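You operate a simulated robot arm through the tools that you are given. There is no shell and no other tool.

You are at the controls of a simulated robot arm. One attempt, no reset.

Task
Put things in order on the open stretch of the belt. At the end: the red brush stands where the flanged pipe stood; the white grey-capped filter element (marked "COARSE") stands where the silver gauge block stood; the flanged pipe from the open stretch of the belt stands where the white grey-capped filter element stood; the silver gauge block from the open stretch of the belt is on the brown carton (marked "RINGS 16 mm"); whatever was shut is shut again. Leave all else as you found it, and nothing knocked over.

The check looks at the end state, three seconds after you hand in, the way a careful person would. Anything else that was tipped, shoved, dropped, spilled or broken makes it a failure.

Robot
A 6-joint arm with a two-finger gripper, fixed in place. Base frame: the origin is at the foot of the arm, x ahead of it, y to its left, z up; the work surface is at about z = 0. Lengths are in m, angles in degrees, forces in N, time in s.
With the tool pointing down near the work surface it reaches from about 0.24 to 0.62 m from the base axis. Its first joint turns from -66.0 to 66.0 degrees. Payload 1.37 kg.
Tool frame: the origin (TCP) lies between the finger pads and is the grasp point; the fingertips stand 0.022 m ahead of it; z points along the fingers, y is the line along which they close. The gripper opens to 0.092 m; its body begins 0.065 m behind the TCP.
Orientation is that of the tool frame in the base frame, as a unit quaternion [x, y, z, w]. With the fingers straight down and closing along the base's y, the tool's x points along the base's -x, its y along +y and its z along -z.

Tools
- The arm moves only by the tool send_rows. Its argument "rows" is a list of rows, each an object of numbers (a shift or turn left out is 0, a gripper value left out holds the last): "dx", "dy", "dz": the shift along the tool's x, y, z in m; "rx", "ry", "rz": the turn, a rotation vector about the tool's x, y, z in degrees; "gripper": the opening, from 0 (shut) to 1 (fully open). In form: [{"dx": .., "dy": .., "dz": .., "rx": .., "ry": .., "rz": .., "gripper": ..}, ...]. A call has 1 to 20 rows; each row is the pose to reach, as a shift and turn from the pose commanded when the call began, along the tool's axes at that moment. Rows are played at 5 a second. More than 0.05 m and 8.6 degrees between two rows, or a gripper value outside its range, and nothing of the call is played. A pose out of reach is approached as far as the arm can. The call stops where the force on the tool passes 40 N (or 10 N more than at its start, if that is more) or the arm is blocked; 0.2 s more then pass. Each finger travels about 0.0599 m/s and halts on what it meets, pressing with about 26 N; the grip force reading is that of the motor and also rises with nothing between the fingers. The clock runs only during rows and for 0.2 s after the last one: add rows that repeat a pose to give the fingers time. It gives the time, the measured TCP pose, the force on the tool (base axes), the opening and the grip force at its end, in the units of the frame above (readings bear some noise), with the torque about the TCP (base axes, N m) and any sound that the robot's microphone picked up.
- Cameras (640 x 400 px; columns grow to the right, rows downward): "scene" is fixed at [0.0309, -0.4365, 0.566]; the picture's right is [0.78, -0.63, 0.00], its down [-0.46, -0.56, -0.69] and it looks along [0.43, 0.53, -0.73] (base axes); focal length 286 px, centre (320, 200). "wrist" rides on the gripper at [0.071, 0.019, -0.102] in the tool frame; the picture's right is [-0.26, 0.97, 0.00], its down [-0.75, -0.20, -0.63] and it looks along [-0.60, -0.16, 0.78] (tool axes); focal length 280 px, centre (320, 200).
- camera(camera): a new picture of that camera. The clock stands still meanwhile.
- locate(camera, pixels): for up to 12 pixels [column, row] of the newest picture of that camera ("zoom" is the newest enlarged one), the place [x, y, z] in the base frame of the surface seen there, good to about 0.002 m. The clock stands still meanwhile.
- close_up(camera, box): a new picture of the part [left, top, right, bottom] of that camera's present view, enlarged. The clock stands still meanwhile.
- finish_job(): hands the job in; it is judged then, once.

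Leave the gripper open and the arm clear of the work at the hand-in unless told otherwise.

The tools are called after "Request:" as name(argument=value, ...) on one line, values as JSON. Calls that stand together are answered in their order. send_rows: Moves the arm, as the interface text tells. Its arguments: {"type":"object","properties":{"rows":{"type":"array","items":{"type":"object","properties":{"dx":{"type":"number"},"dy":{"type":"number"},"dz":{"type":"number"},"rx":{"type":"number"},"ry":{"type":"number"},"rz":{"type":"number"},"gripper":{"type":"number"}}}}},"required":["rows"]} The other tools are called the same way: camera (camera) takes a picture; locate (camera, pixels) gives the place of the surface under pixels of a picture; close_up (camera, box) takes an enlarged picture of a part of a camera's view; finish_job () hands the job in.

At the start:

```text
t: 0.0
tool_pos: [0.3311, -0.2563, 0.3383]
tool_rot: [0.0, 1.0, 0.0, 0.0]
force: [0.0, 0.9, 0.8]
ft_torque: [0.0, -0.01, -0.01]
grip_width: 0.092
grasp_force: 0.0
```

scene: 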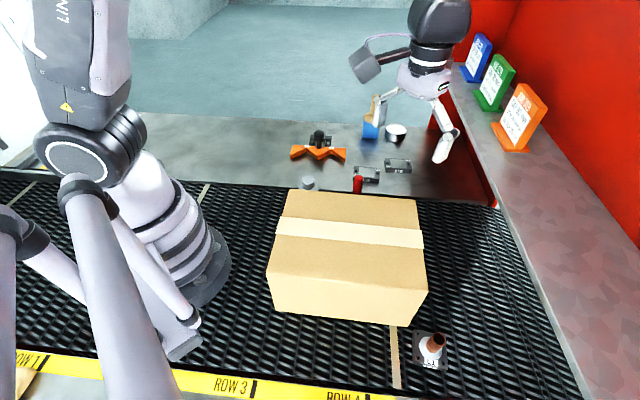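
wrist: 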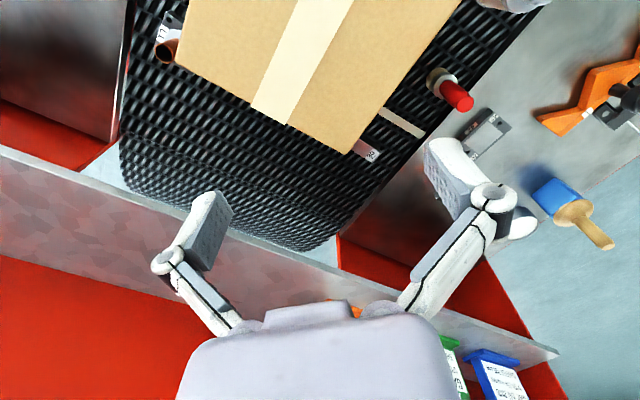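

I see a belt with a large carton, a flanged pipe at about (432,350) in the scene view, a red item at (357,183) and more behind. I'll take closer looks at parts of both views.

Request:
close_up(camera="scene", box=[260, 80, 500, 230])

Request:
close_up(camera="scene", box=[240, 180, 500, 400])

Request:
close_up(camera="wrist", box=[340, 0, 640, 260])

Request:
close_up(camera="scene", box=[0, 180, 240, 400])

```text
2.67 times, centred on (380, 155) of scene
```

zoom: 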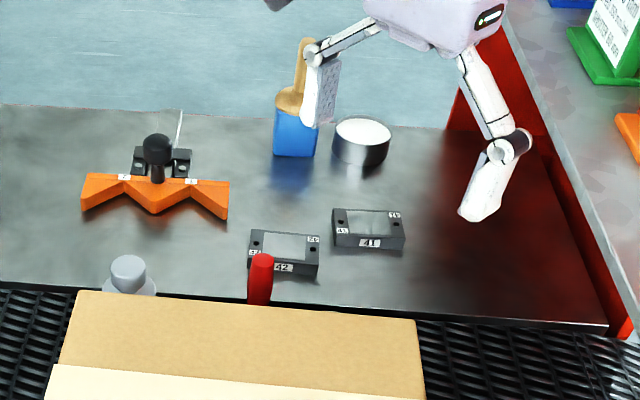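

```text
1.82 times, centred on (370, 290) of scene
```

zoom: 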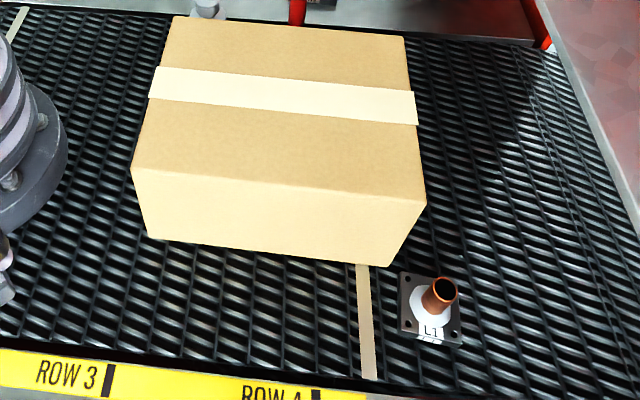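

```text
1.54 times, centred on (490, 130) of wrist
```

zoom: 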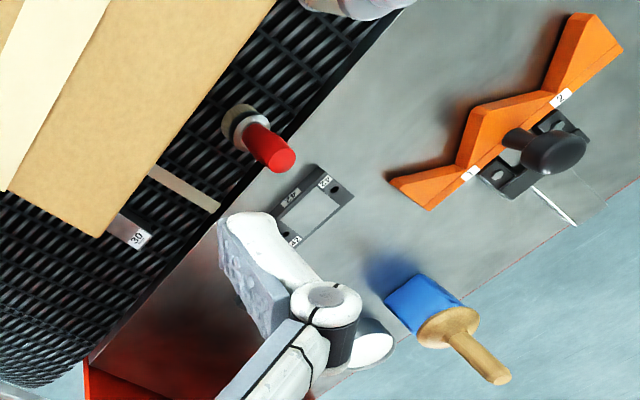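

```text
1.82 times, centred on (120, 290) of scene
```

zoom: 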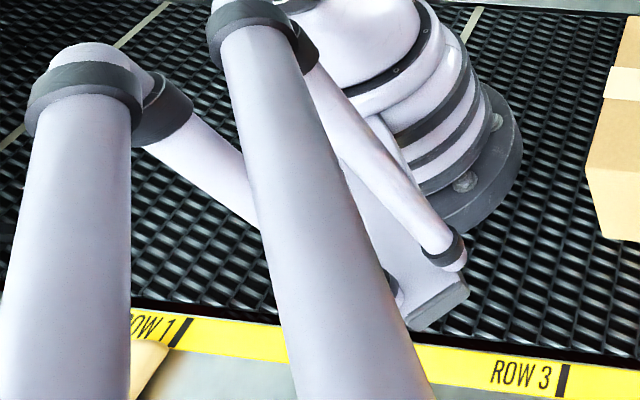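

Behind the big carton there is a red brush handle at (357,183), a grey-capped thing at (307,182), and a "30"-marked silver block seen by the wrist camera at (365,150). I'll get coordinates of these and of the carton's corners.

Request:
camera(camera="scene")

Request:
locate(camera="scene", pixels=[[290, 191], [416, 202], [426, 290], [268, 265], [410, 325], [276, 310], [432, 342], [415, 335], [447, 370], [357, 178], [307, 181], [25, 385]])

Request:
camera(camera="wrist")

Request:
locate(camera="wrist", pixels=[[365, 147], [372, 155], [435, 75], [460, 98], [520, 3], [168, 48], [176, 25], [347, 152], [178, 62], [459, 3], [400, 122], [560, 195]])

```text
taken
```

scene: 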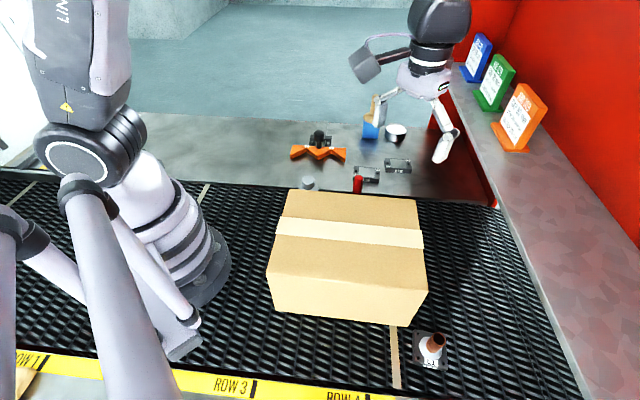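

```text
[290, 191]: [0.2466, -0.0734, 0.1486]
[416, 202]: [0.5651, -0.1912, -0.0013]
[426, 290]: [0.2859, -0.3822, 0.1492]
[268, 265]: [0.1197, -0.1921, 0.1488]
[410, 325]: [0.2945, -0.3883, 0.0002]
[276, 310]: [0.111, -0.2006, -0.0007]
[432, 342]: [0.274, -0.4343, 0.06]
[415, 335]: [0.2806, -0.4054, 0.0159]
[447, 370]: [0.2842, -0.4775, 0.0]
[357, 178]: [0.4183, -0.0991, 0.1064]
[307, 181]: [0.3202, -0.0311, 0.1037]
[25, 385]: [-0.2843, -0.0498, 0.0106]
```

```text
taken
```

wrist: 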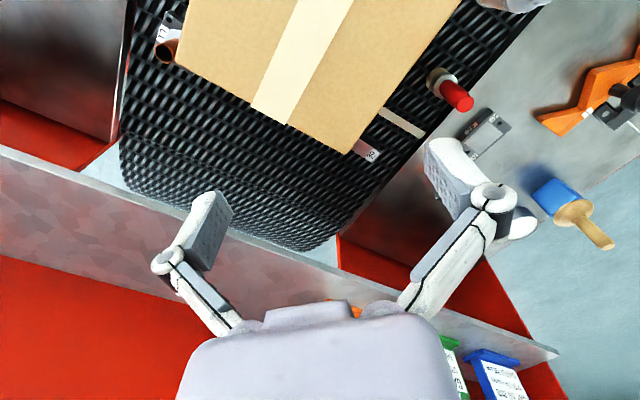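

```text
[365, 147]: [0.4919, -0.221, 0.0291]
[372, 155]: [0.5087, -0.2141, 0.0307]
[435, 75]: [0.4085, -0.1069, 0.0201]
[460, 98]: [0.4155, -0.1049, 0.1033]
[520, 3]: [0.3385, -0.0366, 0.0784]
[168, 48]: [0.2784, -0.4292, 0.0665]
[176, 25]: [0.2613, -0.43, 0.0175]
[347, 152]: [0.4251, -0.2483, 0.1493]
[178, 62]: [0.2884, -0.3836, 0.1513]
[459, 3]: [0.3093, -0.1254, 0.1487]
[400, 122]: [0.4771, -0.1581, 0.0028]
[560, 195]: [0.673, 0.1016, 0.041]
```

The large carton (top z≈0.149) hides the area behind it. I'll raise the arm a bit and swing it to the left while turning the tool so the wrist camera looks back at the carton's far sides and the objects there.

Request:
send_rows(rows=[{"dx": -0.003, "dy": 0.03, "dz": -0.006, "rz": 8}, {"dx": -0.006, "dy": 0.06, "dz": -0.012, "rz": 16}, {"dx": -0.009, "dy": 0.09, "dz": -0.018, "rz": 24}, {"dx": -0.012, "dy": 0.12, "dz": -0.024, "rz": 32}, {"dx": -0.015, "dy": 0.15, "dz": -0.03, "rz": 40}, {"dx": -0.018, "dy": 0.18, "dz": -0.036, "rz": 48}, {"dx": -0.021, "dy": 0.21, "dz": -0.042, "rz": 56}, {"dx": -0.024, "dy": 0.24, "dz": -0.048, "rz": 64}, {"dx": -0.027, "dy": 0.27, "dz": -0.054, "rz": 72}, {"dx": -0.03, "dy": 0.3, "dz": -0.06, "rz": 80}])

Request:
camera(camera="wrist")

Request:
camera(camera="scene")

```text
t: 2.2
tool_pos: [0.3611, 0.0442, 0.3993]
tool_rot: [0.643, 0.766, 0.0, 0.0]
force: [-0.3, 0.4, 0.7]
ft_torque: [0.01, 0.0, 0.01]
grip_width: 0.0917
grasp_force: 0.0
```

```text
taken
```

wrist: 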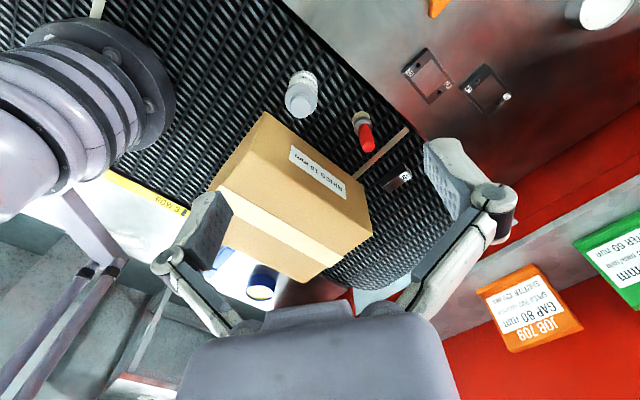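

```text
taken
```

scene: 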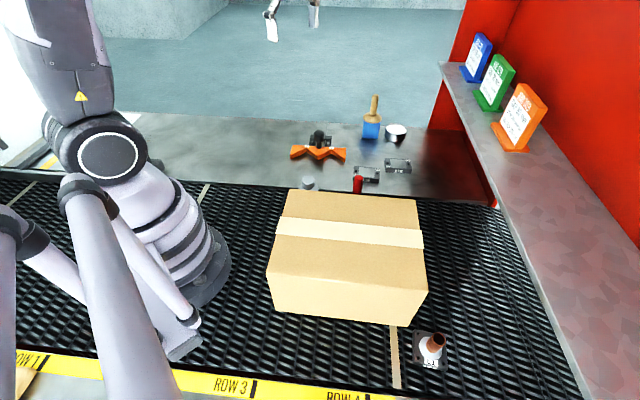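

Now I see the carton's far face bearing a label and the filter at (300,92), red brush at (362,130), gauge block at (397,180). I'll zoom in on these and the note cards.

Request:
close_up(camera="wrist", box=[250, 50, 450, 220])

Request:
close_up(camera="wrist", box=[470, 200, 640, 360])

Request:
close_up(camera="scene", box=[450, 20, 560, 160])

Request:
close_up(camera="scene", box=[270, 90, 430, 200])

Request:
locate(camera="wrist", pixels=[[264, 111], [214, 190], [371, 232], [308, 282], [300, 97], [302, 80], [368, 140], [360, 118], [365, 150], [396, 181], [404, 176], [388, 186]])

```text
2.35 times, centred on (350, 135) of wrist
```

zoom: 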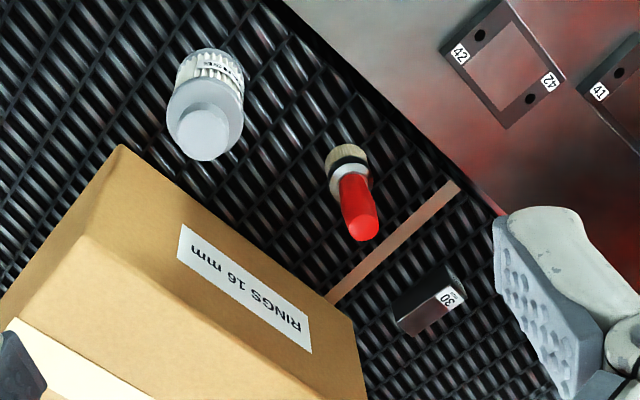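

```text
2.50 times, centred on (555, 280) of wrist
```

zoom: 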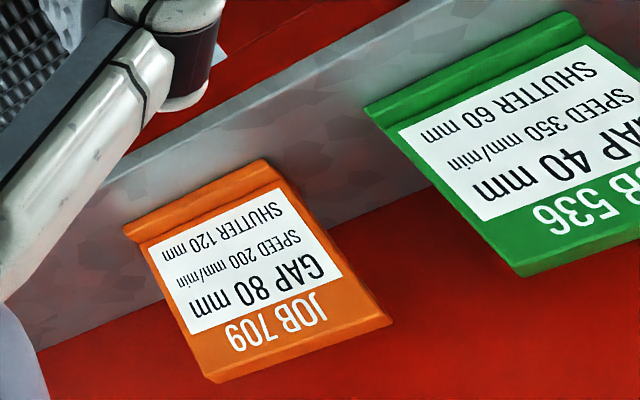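

```text
2.86 times, centred on (505, 90) of scene
```

zoom: 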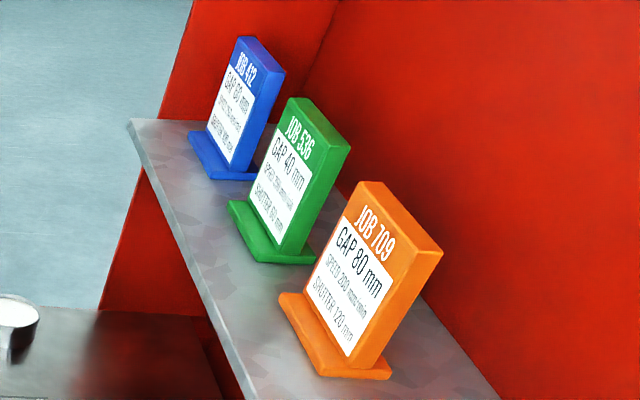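

```text
3.64 times, centred on (350, 145) of scene
```

zoom: 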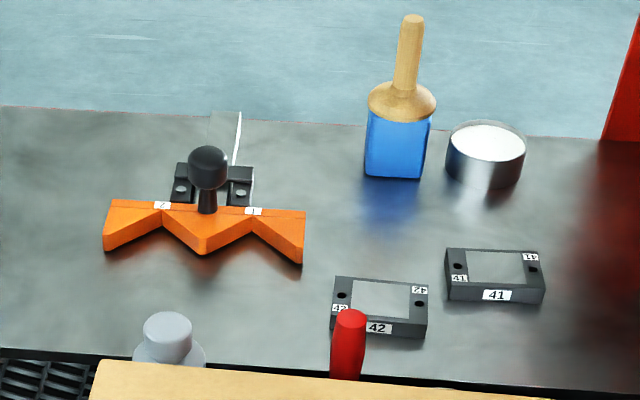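

```text
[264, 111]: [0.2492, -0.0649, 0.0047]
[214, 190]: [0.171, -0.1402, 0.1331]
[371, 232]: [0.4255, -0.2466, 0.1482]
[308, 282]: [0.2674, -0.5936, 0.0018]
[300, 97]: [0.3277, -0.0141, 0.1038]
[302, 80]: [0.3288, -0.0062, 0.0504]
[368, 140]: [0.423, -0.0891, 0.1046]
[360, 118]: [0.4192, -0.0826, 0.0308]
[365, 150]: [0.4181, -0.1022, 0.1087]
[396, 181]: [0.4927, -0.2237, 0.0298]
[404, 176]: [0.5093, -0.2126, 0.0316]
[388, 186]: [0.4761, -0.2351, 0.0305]
```

The far face says "RINGS 16 mm", so this is the carton. The filter's at about (0.327,-0.015), brush (0.42,-0.095), block (0.492,-0.223). Now I turn the tool back and move over the carton's far side for a near look at the block, the brush and the filter.

Request:
send_rows(rows=[{"dx": -0.02, "dy": 0.0024, "dz": 0.012, "rz": -8}, {"dx": -0.04, "dy": 0.0048, "dz": 0.024, "rz": -16}, {"dx": -0.06, "dy": 0.0072, "dz": 0.036, "rz": -24}, {"dx": -0.08, "dy": 0.0096, "dz": 0.048, "rz": -32}, {"dx": -0.1, "dy": 0.012, "dz": 0.06, "rz": -40}, {"dx": -0.12, "dy": 0.0144, "dz": 0.072, "rz": -48}, {"dx": -0.14, "dy": 0.0168, "dz": 0.084, "rz": -56}, {"dx": -0.16, "dy": 0.0192, "dz": 0.096, "rz": -64}, {"dx": -0.18, "dy": 0.0216, "dz": 0.108, "rz": -72}, {"dx": -0.2014, "dy": 0.0244, "dz": 0.119, "rz": -80}])

Request:
camera(camera="wrist")

Request:
close_up(camera="wrist", box=[180, 20, 380, 180])

```text
t: 4.4
tool_pos: [0.4222, -0.149, 0.2808]
tool_rot: [-0.001, 1.0, 0.0, 0.0]
force: [-0.5, 0.5, -0.7]
ft_torque: [0.04, 0.02, 0.01]
grip_width: 0.0921
grasp_force: 0.0
```

```text
taken
```

wrist: 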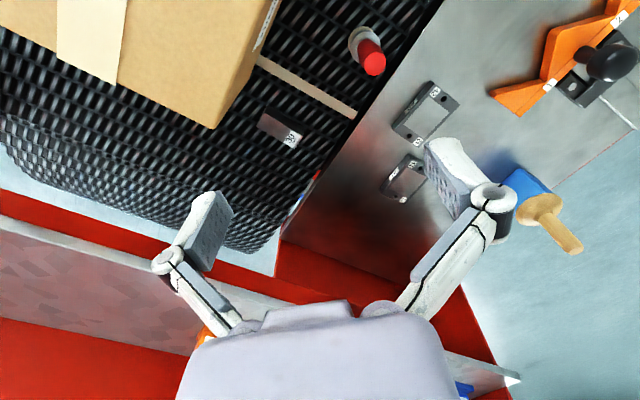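

```text
2.50 times, centred on (280, 100) of wrist
```

zoom: 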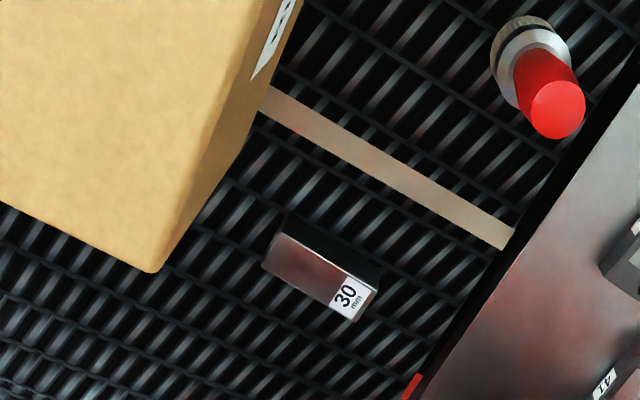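

The block's top face has corners in the zoom near (285,235), (379,290), (356,322), (263,264). I'll locate these plus the base edges and brush.

Request:
locate(camera="zoom", pixels=[[286, 236], [376, 289], [354, 320], [266, 264], [320, 278], [287, 212], [380, 270], [330, 245], [558, 110], [525, 25], [500, 60], [200, 250]])

Request:
close_up(camera="wrist", box=[240, 80, 320, 160])

```text
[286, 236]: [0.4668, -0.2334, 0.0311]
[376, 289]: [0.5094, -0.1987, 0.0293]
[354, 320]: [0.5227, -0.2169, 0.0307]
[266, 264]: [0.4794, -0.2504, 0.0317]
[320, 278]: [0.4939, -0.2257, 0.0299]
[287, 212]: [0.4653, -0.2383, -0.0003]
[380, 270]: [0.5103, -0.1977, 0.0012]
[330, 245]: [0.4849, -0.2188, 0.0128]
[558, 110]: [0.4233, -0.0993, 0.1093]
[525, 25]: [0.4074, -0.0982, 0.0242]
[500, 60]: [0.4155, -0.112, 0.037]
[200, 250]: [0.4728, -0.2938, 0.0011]
```

```text
5.00 times, centred on (280, 120) of wrist
```

zoom: 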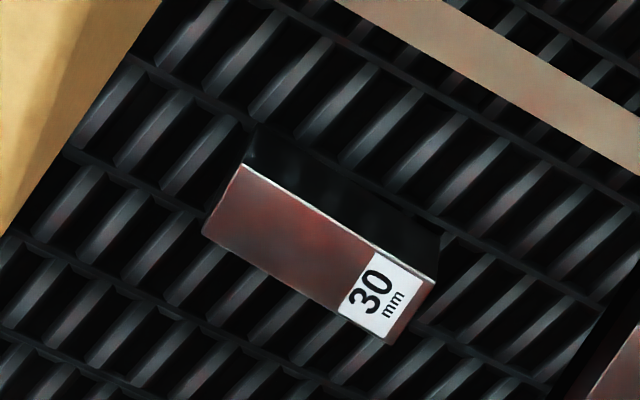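

The sharper zoom shows top-face corners at (243,164), (436,283), (393,344), (203,233). I'll locate points just inside them.

Request:
locate(camera="zoom", pixels=[[245, 168], [432, 283], [393, 340], [207, 233], [320, 255], [340, 225], [298, 288], [225, 200], [414, 312]])

```text
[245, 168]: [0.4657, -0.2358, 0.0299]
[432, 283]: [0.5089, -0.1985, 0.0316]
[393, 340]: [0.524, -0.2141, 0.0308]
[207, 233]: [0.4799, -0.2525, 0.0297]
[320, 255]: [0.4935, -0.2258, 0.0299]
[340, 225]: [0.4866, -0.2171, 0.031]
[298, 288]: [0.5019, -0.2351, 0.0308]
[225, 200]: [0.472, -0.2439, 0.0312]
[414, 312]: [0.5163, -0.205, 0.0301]
```

The block is about 0.057 × 0.022 × 0.030 m, centred near (0.4946,-0.2252), long axis at ~41° in the base frame (parallel to the carton's edges). I'll turn the tool 139° so it closes across the narrow width, with the camera on the side away from the carton, and hover above at z≈0.25.

Request:
send_rows(rows=[{"dx": -0.004, "dy": -0.0042, "dz": 0.002, "rz": 7.722}, {"dx": -0.008, "dy": -0.0085, "dz": 0.0033, "rz": 15.444}, {"dx": -0.0121, "dy": -0.0127, "dz": 0.005, "rz": 23.167}, {"dx": -0.0161, "dy": -0.0169, "dz": 0.0067, "rz": 30.889}, {"dx": -0.0201, "dy": -0.0212, "dz": 0.0083, "rz": 38.611}, {"dx": -0.0241, "dy": -0.0254, "dz": 0.01, "rz": 46.333}, {"dx": -0.0282, "dy": -0.0296, "dz": 0.0117, "rz": 54.056}, {"dx": -0.0322, "dy": -0.0339, "dz": 0.0133, "rz": 61.778}, {"dx": -0.0362, "dy": -0.0381, "dz": 0.015, "rz": 69.5}, {"dx": -0.0402, "dy": -0.0423, "dz": 0.0167, "rz": 77.222}, {"dx": -0.0442, "dy": -0.0466, "dz": 0.0183, "rz": 84.944}, {"dx": -0.0483, "dy": -0.0508, "dz": 0.02, "rz": 92.667}, {"dx": -0.0523, "dy": -0.055, "dz": 0.0217, "rz": 100.389}, {"dx": -0.0563, "dy": -0.0593, "dz": 0.0233, "rz": 108.111}, {"dx": -0.0603, "dy": -0.0635, "dz": 0.025, "rz": 115.833}, {"dx": -0.0644, "dy": -0.0677, "dz": 0.0267, "rz": 123.556}, {"dx": -0.0684, "dy": -0.072, "dz": 0.0283, "rz": 131.278}, {"dx": -0.0724, "dy": -0.0762, "dz": 0.03, "rz": 139}])

Request:
camera(camera="wrist")

Request:
camera(camera="scene")

```text
t: 8.2
tool_pos: [0.4933, -0.2266, 0.2508]
tool_rot: [0.937, 0.349, 0.0, 0.001]
force: [0.0, -0.2, 0.1]
ft_torque: [-0.01, -0.02, 0.0]
grip_width: 0.0921
grasp_force: 0.0
```

```text
taken
```

wrist: 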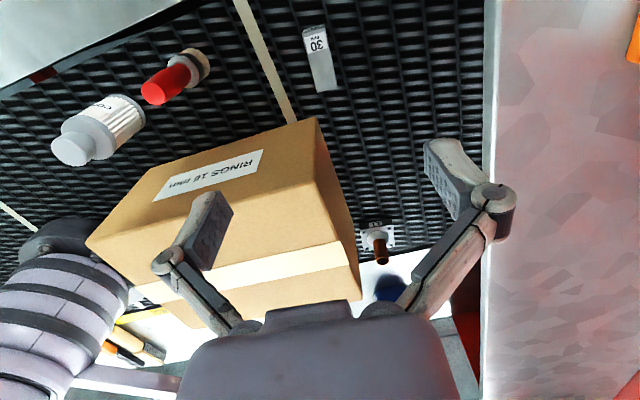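

```text
taken
```

scene: 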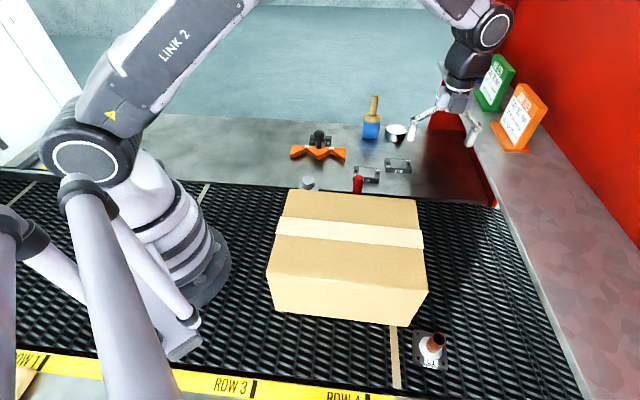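

The orientation is reached. This view shows filter ("CO…"), brush, block and pipe. I'll zoom in on each, and locate the ledge on the right side to check clearance.

Request:
close_up(camera="wrist", box=[40, 40, 220, 180])

Request:
close_up(camera="wrist", box=[340, 200, 440, 300])

Request:
close_up(camera="wrist", box=[270, 10, 370, 110])

Request:
locate(camera="wrist", pixels=[[489, 60], [489, 150], [480, 130], [520, 150], [500, 20], [486, 300], [450, 100], [326, 55], [210, 205], [460, 190], [160, 270], [420, 60]])

Request:
locate(camera="scene", pixels=[[500, 210], [520, 200], [550, 280], [585, 395], [600, 330], [470, 195], [470, 205], [497, 205], [450, 105], [443, 110], [472, 145], [410, 140]])

```text
2.86 times, centred on (130, 110) of wrist
```

zoom: 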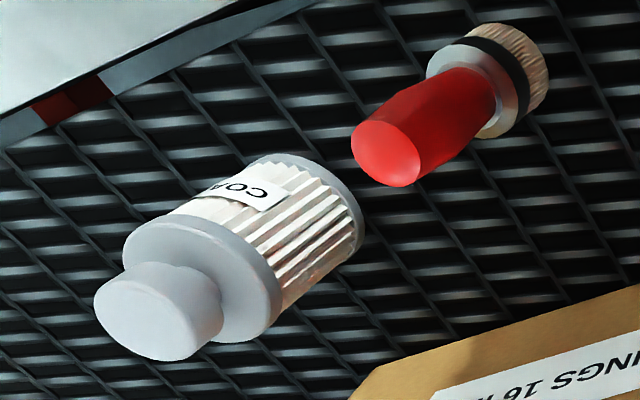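

```text
4.00 times, centred on (390, 250) of wrist
```

zoom: 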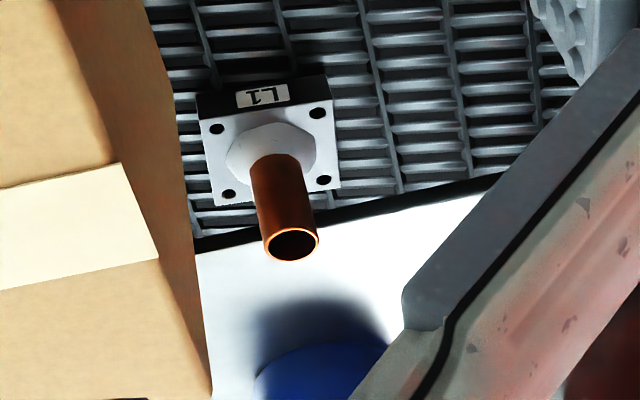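

```text
4.00 times, centred on (320, 60) of wrist
```

zoom: 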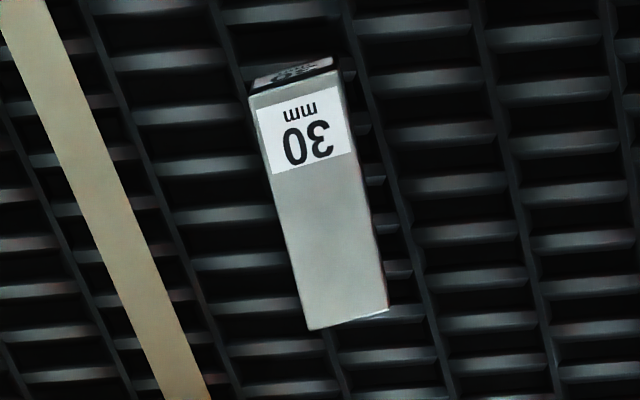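

```text
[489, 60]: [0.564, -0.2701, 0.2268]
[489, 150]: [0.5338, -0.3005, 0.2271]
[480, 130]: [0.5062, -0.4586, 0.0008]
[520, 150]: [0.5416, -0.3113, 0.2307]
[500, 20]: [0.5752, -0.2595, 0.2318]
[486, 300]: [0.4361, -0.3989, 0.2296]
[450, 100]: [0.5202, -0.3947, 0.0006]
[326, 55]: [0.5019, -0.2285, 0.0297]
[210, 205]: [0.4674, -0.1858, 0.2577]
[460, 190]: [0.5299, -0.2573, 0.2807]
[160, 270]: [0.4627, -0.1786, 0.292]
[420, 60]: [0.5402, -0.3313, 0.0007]
```

```text
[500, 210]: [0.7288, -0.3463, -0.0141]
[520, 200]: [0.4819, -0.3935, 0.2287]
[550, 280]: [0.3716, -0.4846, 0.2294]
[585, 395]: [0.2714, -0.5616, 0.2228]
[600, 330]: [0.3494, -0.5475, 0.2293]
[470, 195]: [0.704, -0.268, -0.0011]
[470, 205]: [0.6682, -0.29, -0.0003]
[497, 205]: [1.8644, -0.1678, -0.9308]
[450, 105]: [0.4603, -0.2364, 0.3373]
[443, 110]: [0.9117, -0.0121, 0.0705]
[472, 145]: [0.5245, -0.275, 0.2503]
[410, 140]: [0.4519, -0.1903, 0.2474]
```

The filter shows "COA…", so it's the right one. A shelf plate at z≈0.229 has its near edge along x−y≈0.834, about 0.08 m beyond the block, so I need to check the wrist/gripper clearance to it before going down. I'll zoom on the gripper in the scene view.

Request:
close_up(camera="scene", box=[380, 0, 560, 180])

Request:
locate(camera="zoom", pixels=[[270, 370], [320, 340], [180, 380], [120, 480], [330, 510], [300, 270], [230, 265], [400, 80], [300, 180], [450, 100], [330, 400], [250, 420]])

```text
2.22 times, centred on (470, 90) of scene
```

zoom: 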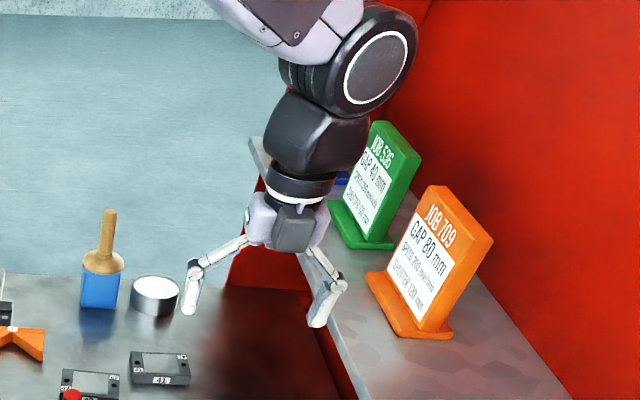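

```text
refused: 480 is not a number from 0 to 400
```

I'll locate the outline of the gripper, palm and wrist in the zoom (palm edges at (250,235), (328,222); wrist at (268,190), (332,185); knuckles at (345,285), (188,268)).

Request:
locate(camera="zoom", pixels=[[250, 235], [326, 222], [268, 190], [332, 183], [275, 140], [365, 145], [410, 50], [342, 286], [190, 268], [320, 320], [186, 308], [295, 235]])

```text
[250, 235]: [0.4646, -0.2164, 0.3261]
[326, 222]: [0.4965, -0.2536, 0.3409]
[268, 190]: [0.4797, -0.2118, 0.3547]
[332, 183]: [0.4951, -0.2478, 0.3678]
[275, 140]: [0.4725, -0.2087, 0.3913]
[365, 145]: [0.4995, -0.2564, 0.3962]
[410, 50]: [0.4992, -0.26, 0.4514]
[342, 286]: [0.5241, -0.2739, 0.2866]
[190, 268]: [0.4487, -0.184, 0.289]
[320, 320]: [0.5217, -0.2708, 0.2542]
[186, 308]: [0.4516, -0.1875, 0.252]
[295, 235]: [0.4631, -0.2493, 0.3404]
```

Clearances: knuckles reach ~0.056 m from the axis, shelf edge is 0.081 m away, palm extends ~0.038 m toward the carton whose face is 0.064 m away. That's workable. I'll re-measure the block from this pose for a precise centre.

Request:
close_up(camera="wrist", box=[270, 10, 370, 110])

Request:
locate(camera="zoom", pixels=[[252, 99], [334, 75], [386, 308], [311, 327], [322, 200], [285, 210], [360, 190], [294, 87], [348, 318]])

```text
4.00 times, centred on (320, 60) of wrist
```

zoom: 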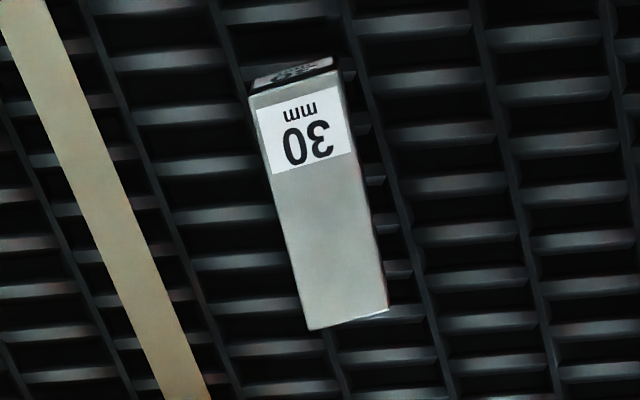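

```text
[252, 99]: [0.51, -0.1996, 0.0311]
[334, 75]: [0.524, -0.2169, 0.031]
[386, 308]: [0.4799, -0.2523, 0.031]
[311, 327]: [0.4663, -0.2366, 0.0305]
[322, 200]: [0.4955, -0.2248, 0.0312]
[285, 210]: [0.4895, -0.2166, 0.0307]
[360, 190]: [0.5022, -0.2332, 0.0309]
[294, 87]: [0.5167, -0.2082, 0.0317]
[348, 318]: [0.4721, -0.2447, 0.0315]
```

Averaged block centre is (0.4948,-0.2258), axis ≈40.6°. I'll narrow the fingers to ~0.06 m and lower to z≈0.09 first, then look.

Request:
send_rows(rows=[{"dx": 0.0023, "dy": 0.0009, "dz": 0.0, "gripper": 0.65}, {"dx": 0.0023, "dy": 0.0009, "dz": 0.03, "gripper": 0.65}, {"dx": 0.0023, "dy": 0.0009, "dz": 0.06, "gripper": 0.65}, {"dx": 0.0023, "dy": 0.0009, "dz": 0.09, "gripper": 0.65}, {"dx": 0.0023, "dy": 0.0009, "dz": 0.12, "gripper": 0.65}, {"dx": 0.0023, "dy": 0.0009, "dz": 0.145, "gripper": 0.65}, {"dx": 0.0023, "dy": 0.0009, "dz": 0.16, "gripper": 0.65}])

Request:
camera(camera="wrist")

Request:
camera(camera="scene")

```text
t: 9.8
tool_pos: [0.4958, -0.2259, 0.0907]
tool_rot: [0.936, 0.351, 0.0, 0.0]
force: [0.7, -0.4, -0.2]
ft_torque: [-0.02, -0.01, 0.01]
grip_width: 0.0599
grasp_force: 0.1
```

```text
taken
```

wrist: 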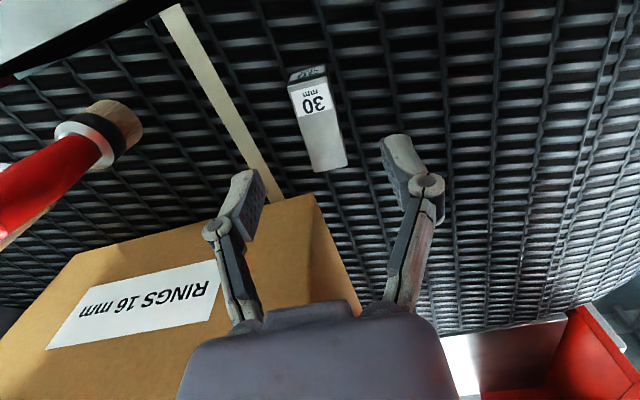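

```text
taken
```

scene: 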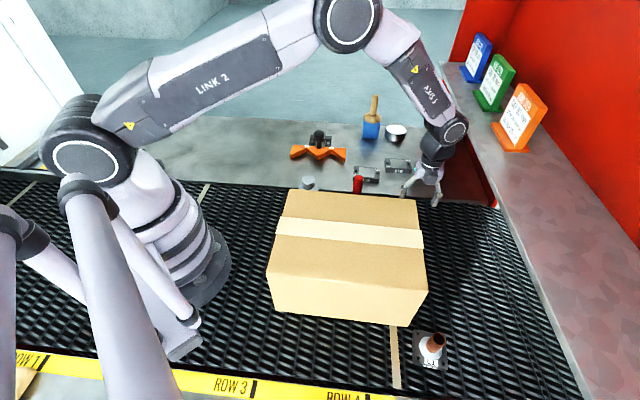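

The fingers straddle the block's line nicely. I'll re-measure the block from this nearer view.

Request:
close_up(camera="wrist", box=[270, 50, 370, 190])

Request:
locate(camera="wrist", pixels=[[289, 88], [325, 77], [346, 165], [312, 171], [317, 120], [300, 125], [332, 115], [300, 74]])

```text
2.86 times, centred on (320, 120) of wrist
```

zoom: 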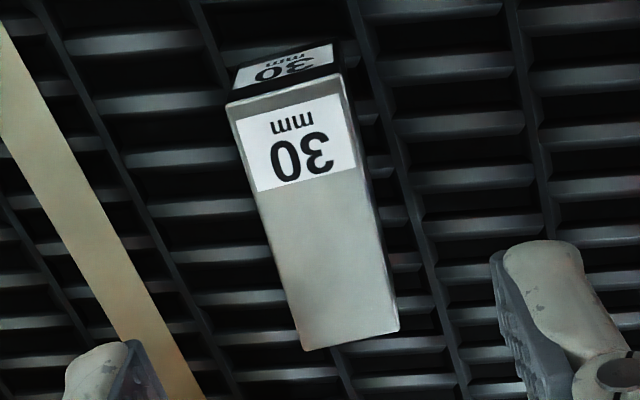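

```text
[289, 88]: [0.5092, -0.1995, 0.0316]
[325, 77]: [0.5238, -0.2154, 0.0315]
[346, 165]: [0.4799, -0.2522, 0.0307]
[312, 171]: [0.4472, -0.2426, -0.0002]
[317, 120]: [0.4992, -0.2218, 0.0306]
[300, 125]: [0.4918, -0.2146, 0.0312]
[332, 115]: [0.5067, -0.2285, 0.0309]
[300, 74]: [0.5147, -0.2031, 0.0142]
```

The block is confirmed at (0.4948,-0.226), top z=0.031. I lower to TCP z≈0.028 (tips ~6 mm above the belt), then close.

Request:
send_rows(rows=[{"dz": 0.02}, {"dz": 0.04}, {"dz": 0.052}, {"dz": 0.0613}, {"dz": 0.0613}, {"dz": 0.0613, "gripper": 0.0}, {"dz": 0.0613, "gripper": 0.0}, {"dz": 0.0613, "gripper": 0.0}, {"dz": 0.0613, "gripper": 0.0}, {"dz": 0.0613, "gripper": 0.0}])

Request:
camera(camera="wrist")

```text
t: 12.0
tool_pos: [0.4948, -0.2252, 0.0297]
tool_rot: [0.937, 0.35, 0.0, 0.001]
force: [1.3, -0.5, -0.7]
ft_torque: [0.0, -0.05, -0.02]
grip_width: 0.0236
grasp_force: 26.2
```

```text
taken
```

wrist: 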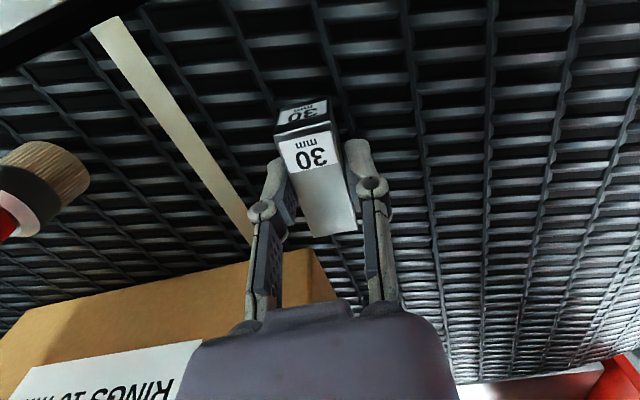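

Gripped (width 0.0236 m, 26 N). I lift straight up 0.20 m, then carry it over the carton's middle at (0.27,-0.224).

Request:
send_rows(rows=[{"dz": -0.01}, {"dz": -0.04}, {"dz": -0.08}, {"dz": -0.12}, {"dz": -0.16}, {"dz": -0.2}, {"dx": -0.0241, "dy": -0.0212, "dz": -0.2}, {"dx": -0.0483, "dy": -0.0424, "dz": -0.2}, {"dx": -0.0724, "dy": -0.0636, "dz": -0.2}, {"dx": -0.0965, "dy": -0.0847, "dz": -0.2}, {"dx": -0.1206, "dy": -0.1059, "dz": -0.2}, {"dx": -0.1448, "dy": -0.1271, "dz": -0.2}, {"dx": -0.1689, "dy": -0.1483, "dz": -0.2}, {"dx": -0.1689, "dy": -0.1483, "dz": -0.2}])

Request:
camera(camera="wrist")

Request:
camera(camera="scene")

```text
t: 15.0
tool_pos: [0.2704, -0.2243, 0.2274]
tool_rot: [0.937, 0.35, 0.0, 0.0]
force: [0.2, -0.1, -2.9]
ft_torque: [-0.02, 0.02, 0.01]
grip_width: 0.0239
grasp_force: 26.3
```

```text
taken
```

wrist: 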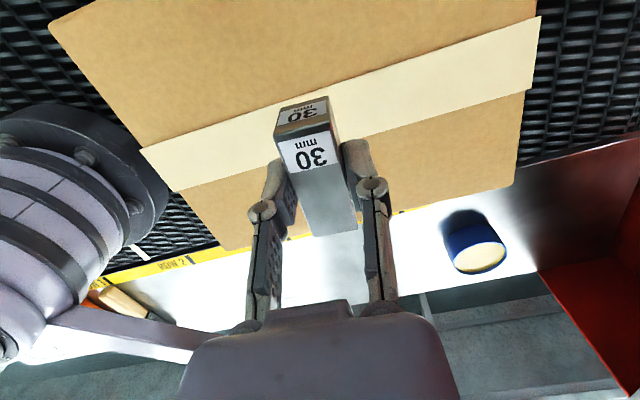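

```text
taken
```

scene: 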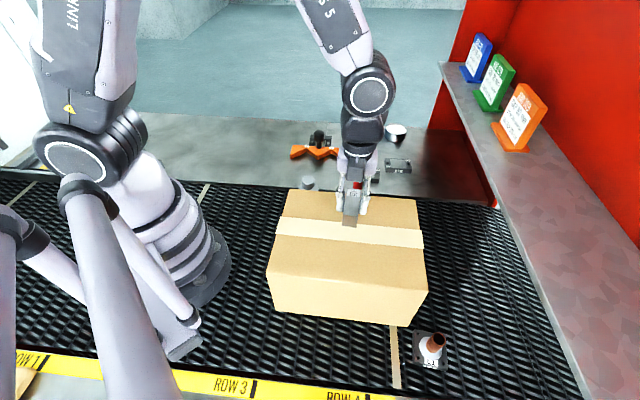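

The block hangs over the carton's top, weight reading ~2.9 N. I lower gently to about 2 mm above the top and read the force.

Request:
send_rows(rows=[{"dz": 0.015}, {"dz": 0.03}, {"dz": 0.04}, {"dz": 0.045}, {"dz": 0.048}, {"dz": 0.048}])

Request:
close_up(camera="scene", box=[300, 140, 420, 260])

```text
t: 16.4
tool_pos: [0.2703, -0.2234, 0.1803]
tool_rot: [0.937, 0.35, 0.0, 0.0]
force: [-0.2, -0.3, -2.5]
ft_torque: [0.0, 0.0, 0.04]
grip_width: 0.0237
grasp_force: 26.3
```

```text
3.33 times, centred on (360, 200) of scene
```

zoom: 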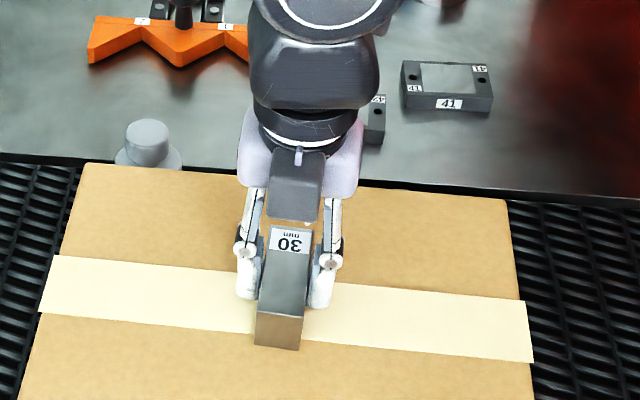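

No contact yet (force −2.5 N = just the weight). I creep down in 1 mm steps.

Request:
send_rows(rows=[{"dz": 0.001}, {"dz": 0.001}, {"dz": 0.002}, {"dz": 0.002}])

```text
t: 17.4
tool_pos: [0.271, -0.2235, 0.1796]
tool_rot: [0.937, 0.35, 0.0, 0.0]
force: [-3.8, 4.7, 11.6]
ft_torque: [0.12, 0.07, 0.02]
grip_width: 0.0238
grasp_force: 26.3
```

Contact now (z force rose to +11.6 N). I open the fingers partway to release, then rise.

Request:
send_rows(rows=[{"dz": -0.001, "gripper": 0.35}, {"dz": -0.001, "gripper": 0.5}, {"dz": -0.001, "gripper": 0.5}, {"dz": -0.001, "gripper": 0.5}])

Request:
camera(camera="wrist")

```text
t: 18.4
tool_pos: [0.2699, -0.225, 0.1803]
tool_rot: [0.937, 0.35, -0.001, 0.001]
force: [0.2, 0.2, 0.1]
ft_torque: [0.0, 0.02, 0.01]
grip_width: 0.0461
grasp_force: 0.0
```

```text
taken
```

wrist: 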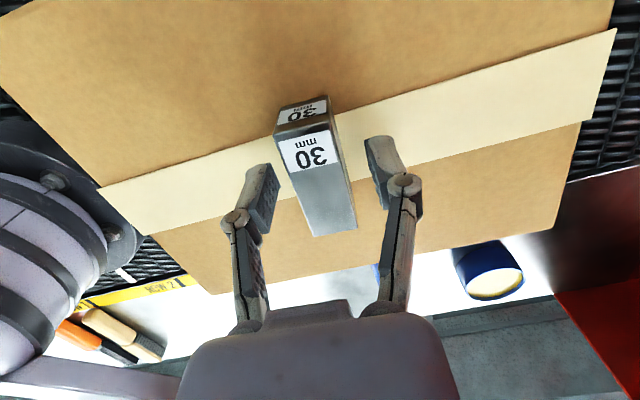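

The block stands on the carton, released. I rise 0.10 m and move over toward the filter at about (0.345,0.0), opening the gripper there.

Request:
send_rows(rows=[{"dz": -0.02, "gripper": 0.5}, {"dz": -0.05, "gripper": 0.5}, {"dz": -0.08, "gripper": 0.7}, {"dz": -0.1, "gripper": 1.0}, {"dx": 0.029, "dy": -0.0172, "dz": -0.1, "gripper": 1.0}, {"dx": 0.058, "dy": -0.0345, "dz": -0.1, "gripper": 1.0}, {"dx": 0.087, "dy": -0.0517, "dz": -0.1, "gripper": 1.0}, {"dx": 0.1161, "dy": -0.0689, "dz": -0.1, "gripper": 1.0}, {"dx": 0.1451, "dy": -0.0861, "dz": -0.1, "gripper": 1.0}, {"dx": 0.1741, "dy": -0.1034, "dz": -0.1, "gripper": 1.0}, {"dx": 0.2031, "dy": -0.1206, "dz": -0.1, "gripper": 1.0}, {"dx": 0.2031, "dy": -0.1206, "dz": -0.1, "gripper": 1.0}])

Request:
camera(camera="wrist")

Request:
camera(camera="scene")

```text
t: 21.0
tool_pos: [0.3452, -0.0008, 0.2787]
tool_rot: [0.937, 0.35, 0.0, 0.001]
force: [0.9, -0.6, -0.7]
ft_torque: [0.01, 0.02, -0.01]
grip_width: 0.0918
grasp_force: 0.0
```

```text
taken
```

wrist: 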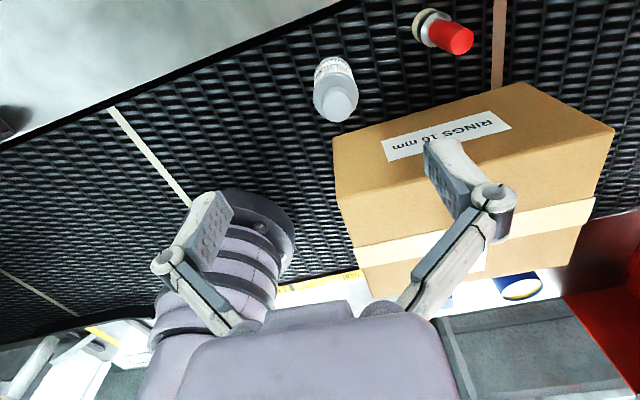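

```text
taken
```

scene: 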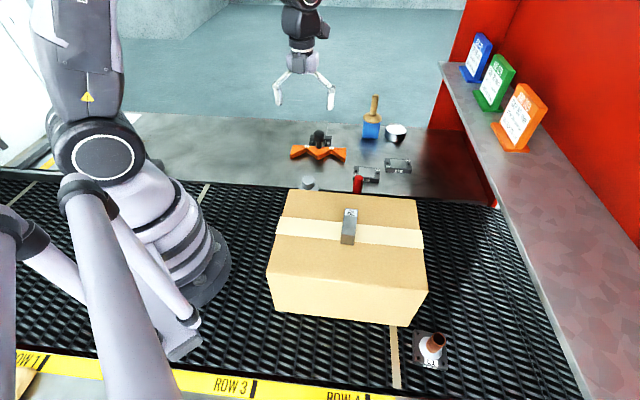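

The carton hasn't shifted and the block lies on top. Now I zoom in on the filter at (335,90) and brush in the wrist view.

Request:
close_up(camera="wrist", box=[290, 40, 390, 130])

Request:
locate(camera="zoom", pixels=[[313, 275], [270, 265], [355, 280], [313, 310], [315, 245], [290, 165], [230, 200], [395, 230], [320, 75], [250, 110], [375, 110], [200, 230]])

```text
4.44 times, centred on (340, 85) of wrist
```

zoom: 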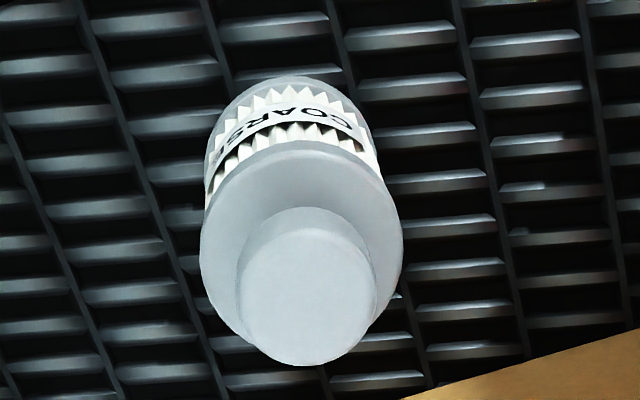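

```text
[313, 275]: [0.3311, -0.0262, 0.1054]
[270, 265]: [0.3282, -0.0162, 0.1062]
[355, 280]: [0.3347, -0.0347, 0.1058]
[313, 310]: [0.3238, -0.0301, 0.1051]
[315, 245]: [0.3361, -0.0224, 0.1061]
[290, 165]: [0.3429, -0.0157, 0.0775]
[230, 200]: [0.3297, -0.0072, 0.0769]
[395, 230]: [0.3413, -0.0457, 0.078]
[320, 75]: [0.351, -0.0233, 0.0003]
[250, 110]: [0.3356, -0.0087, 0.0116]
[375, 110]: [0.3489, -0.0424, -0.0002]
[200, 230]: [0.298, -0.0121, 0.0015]
```

It reads "COARSE". Knob top z≈0.106, shoulder z≈0.077. I'll locate edges of the knob's top and the shoulder ring to get its centre axis.

Request:
locate(camera="zoom", pixels=[[245, 292], [374, 297], [308, 233], [305, 360], [307, 297], [260, 250], [355, 345], [205, 250], [398, 260], [300, 150], [215, 165], [370, 160]])

```text
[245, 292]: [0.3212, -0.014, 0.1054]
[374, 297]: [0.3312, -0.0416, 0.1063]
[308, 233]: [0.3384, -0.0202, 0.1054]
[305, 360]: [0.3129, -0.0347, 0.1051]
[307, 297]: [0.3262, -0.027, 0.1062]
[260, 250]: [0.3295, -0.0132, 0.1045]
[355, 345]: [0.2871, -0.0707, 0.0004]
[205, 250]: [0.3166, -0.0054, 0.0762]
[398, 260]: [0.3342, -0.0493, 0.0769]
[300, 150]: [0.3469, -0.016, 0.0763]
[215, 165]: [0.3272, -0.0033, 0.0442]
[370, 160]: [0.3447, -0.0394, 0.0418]
```

Filter axis ≈ (0.3258,-0.0275), shoulder diameter ≈0.048, knob ≈0.030. I'll centre above it and lower to z≈0.14 (tips just above the knob top), then check.

Request:
send_rows(rows=[{"dx": -0.0163, "dy": 0.0042, "dz": 0.01}, {"dx": -0.0325, "dy": 0.0083, "dz": 0.03}, {"dx": -0.0325, "dy": 0.0083, "dz": 0.06}, {"dx": -0.0325, "dy": 0.0083, "dz": 0.09}, {"dx": -0.0325, "dy": 0.0083, "dz": 0.115}, {"dx": -0.0325, "dy": 0.0083, "dz": 0.13}, {"dx": -0.0325, "dy": 0.0083, "dz": 0.137}, {"dx": -0.0325, "dy": 0.0083, "dz": 0.137}])

Request:
camera(camera="wrist")

Request:
camera(camera="scene")

```text
t: 22.8
tool_pos: [0.3266, -0.0282, 0.1429]
tool_rot: [0.937, 0.35, 0.001, 0.0]
force: [0.5, 0.2, -0.3]
ft_torque: [-0.03, 0.01, -0.04]
grip_width: 0.092
grasp_force: 0.0
```

```text
taken
```

wrist: 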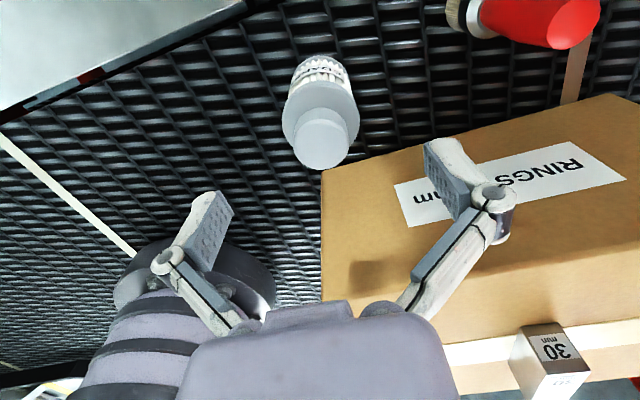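

```text
taken
```

scene: 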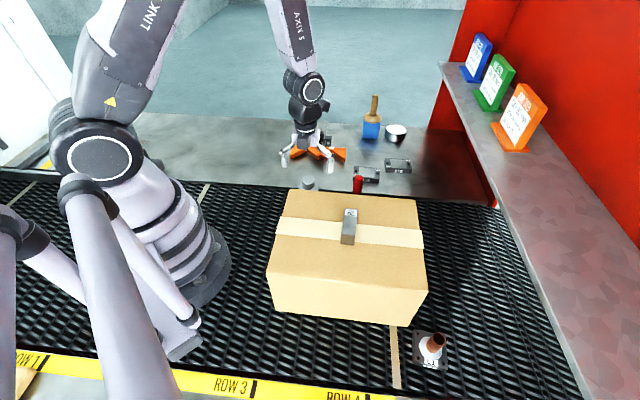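

The knob top shows at about (322,143), matching the expected place for a centred target. I re-measure its edge points from here.

Request:
close_up(camera="wrist", box=[260, 50, 380, 180])

Request:
locate(camera="wrist", pixels=[[296, 143], [347, 143], [321, 120], [321, 166], [321, 143], [284, 118], [357, 118], [320, 85]])

```text
3.08 times, centred on (320, 115) of wrist
```

zoom: 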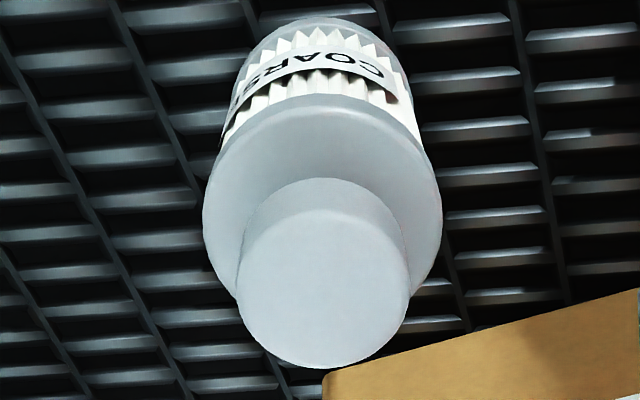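

```text
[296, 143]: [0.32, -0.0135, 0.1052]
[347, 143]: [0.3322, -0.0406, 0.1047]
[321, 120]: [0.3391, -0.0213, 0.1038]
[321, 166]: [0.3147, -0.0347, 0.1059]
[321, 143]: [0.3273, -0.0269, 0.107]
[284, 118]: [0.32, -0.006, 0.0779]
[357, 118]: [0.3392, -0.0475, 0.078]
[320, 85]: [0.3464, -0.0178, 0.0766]
```

Centre (0.3263,-0.0275), on the tool axis. I descend 0.08 m to z≈0.062 and close on the body/shoulder.

Request:
send_rows(rows=[{"dz": 0.02}, {"dz": 0.04}, {"dz": 0.06}, {"dz": 0.075}, {"dz": 0.08}, {"dz": 0.08}, {"dz": 0.08, "gripper": 0.6}, {"dz": 0.08, "gripper": 0.4}, {"dz": 0.08, "gripper": 0.3}, {"dz": 0.08, "gripper": 0.3}, {"dz": 0.08, "gripper": 0.3}])

Request:
camera(camera="wrist")

```text
t: 25.2
tool_pos: [0.3255, -0.0282, 0.0636]
tool_rot: [0.937, 0.35, 0.001, 0.001]
force: [0.5, -0.5, 4.0]
ft_torque: [0.02, 0.03, 0.06]
grip_width: 0.0492
grasp_force: 26.3
```

```text
taken
```

wrist: 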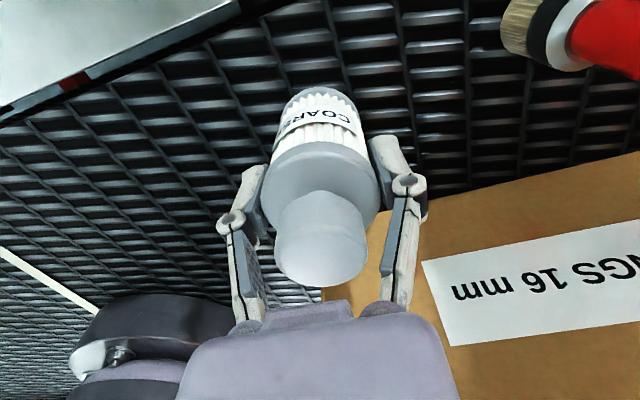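

Gripped at 0.049 m. I lift 0.18 m straight up (bottom clear of the 0.11 m brush), then carry along +dy by 0.26 m to above the block's old place.

Request:
send_rows(rows=[{"dz": -0.01}, {"dz": -0.03}, {"dz": -0.06}, {"dz": -0.1}, {"dz": -0.14}, {"dz": -0.18}, {"dx": -0.0002, "dy": 0.0326, "dz": -0.18}, {"dx": -0.0004, "dy": 0.0652, "dz": -0.18}, {"dx": -0.0006, "dy": 0.0977, "dz": -0.18}, {"dx": -0.0009, "dy": 0.1303, "dz": -0.18}, {"dx": -0.0011, "dy": 0.1629, "dz": -0.18}, {"dx": -0.0013, "dy": 0.1955, "dz": -0.18}, {"dx": -0.0015, "dy": 0.228, "dz": -0.18}, {"dx": -0.0017, "dy": 0.25, "dz": -0.18}, {"dx": -0.0017, "dy": 0.2606, "dz": -0.18}, {"dx": -0.0017, "dy": 0.2606, "dz": -0.18}])

Request:
camera(camera="wrist")

Request:
camera(camera="scene")

```text
t: 28.6
tool_pos: [0.494, -0.2264, 0.2431]
tool_rot: [0.937, 0.35, 0.0, 0.0]
force: [0.6, -0.3, -1.6]
ft_torque: [-0.01, -0.01, 0.03]
grip_width: 0.0491
grasp_force: 25.9
```

```text
taken
```

wrist: 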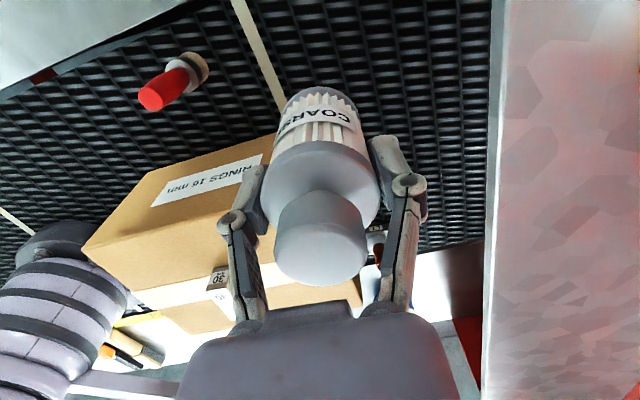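

```text
taken
```

scene: 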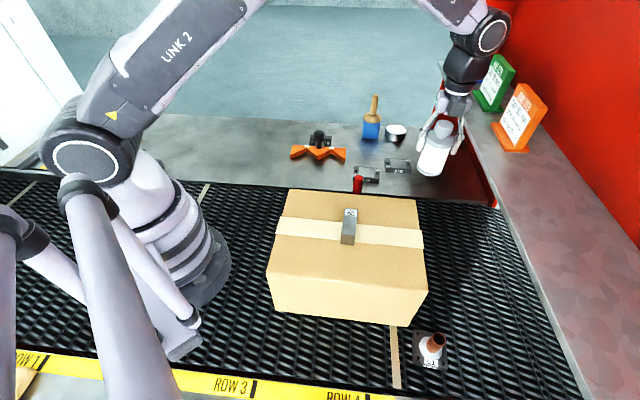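

The filter hangs upright above the block's old place. I lower to ~4 mm above contact height, then read the force.

Request:
send_rows(rows=[{"dz": 0.03}, {"dz": 0.06}, {"dz": 0.09}, {"dz": 0.12}, {"dz": 0.145}, {"dz": 0.165}, {"dz": 0.174}, {"dz": 0.176}, {"dz": 0.176}])

Request:
camera(camera="wrist")

```text
t: 30.6
tool_pos: [0.4953, -0.2255, 0.0646]
tool_rot: [0.937, 0.35, 0.0, 0.001]
force: [-0.5, 0.5, -0.6]
ft_torque: [-0.02, 0.0, 0.01]
grip_width: 0.0487
grasp_force: 25.9
```

```text
taken
```

wrist: 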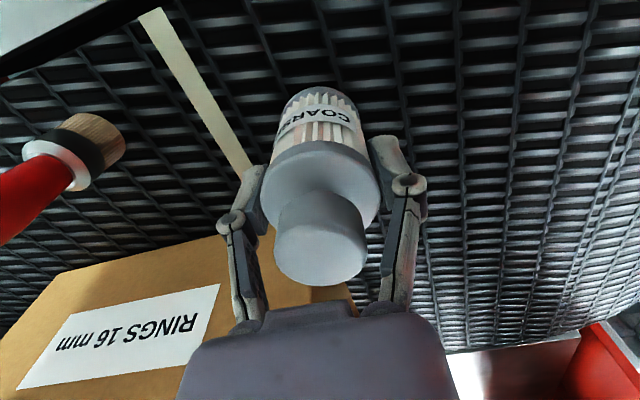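

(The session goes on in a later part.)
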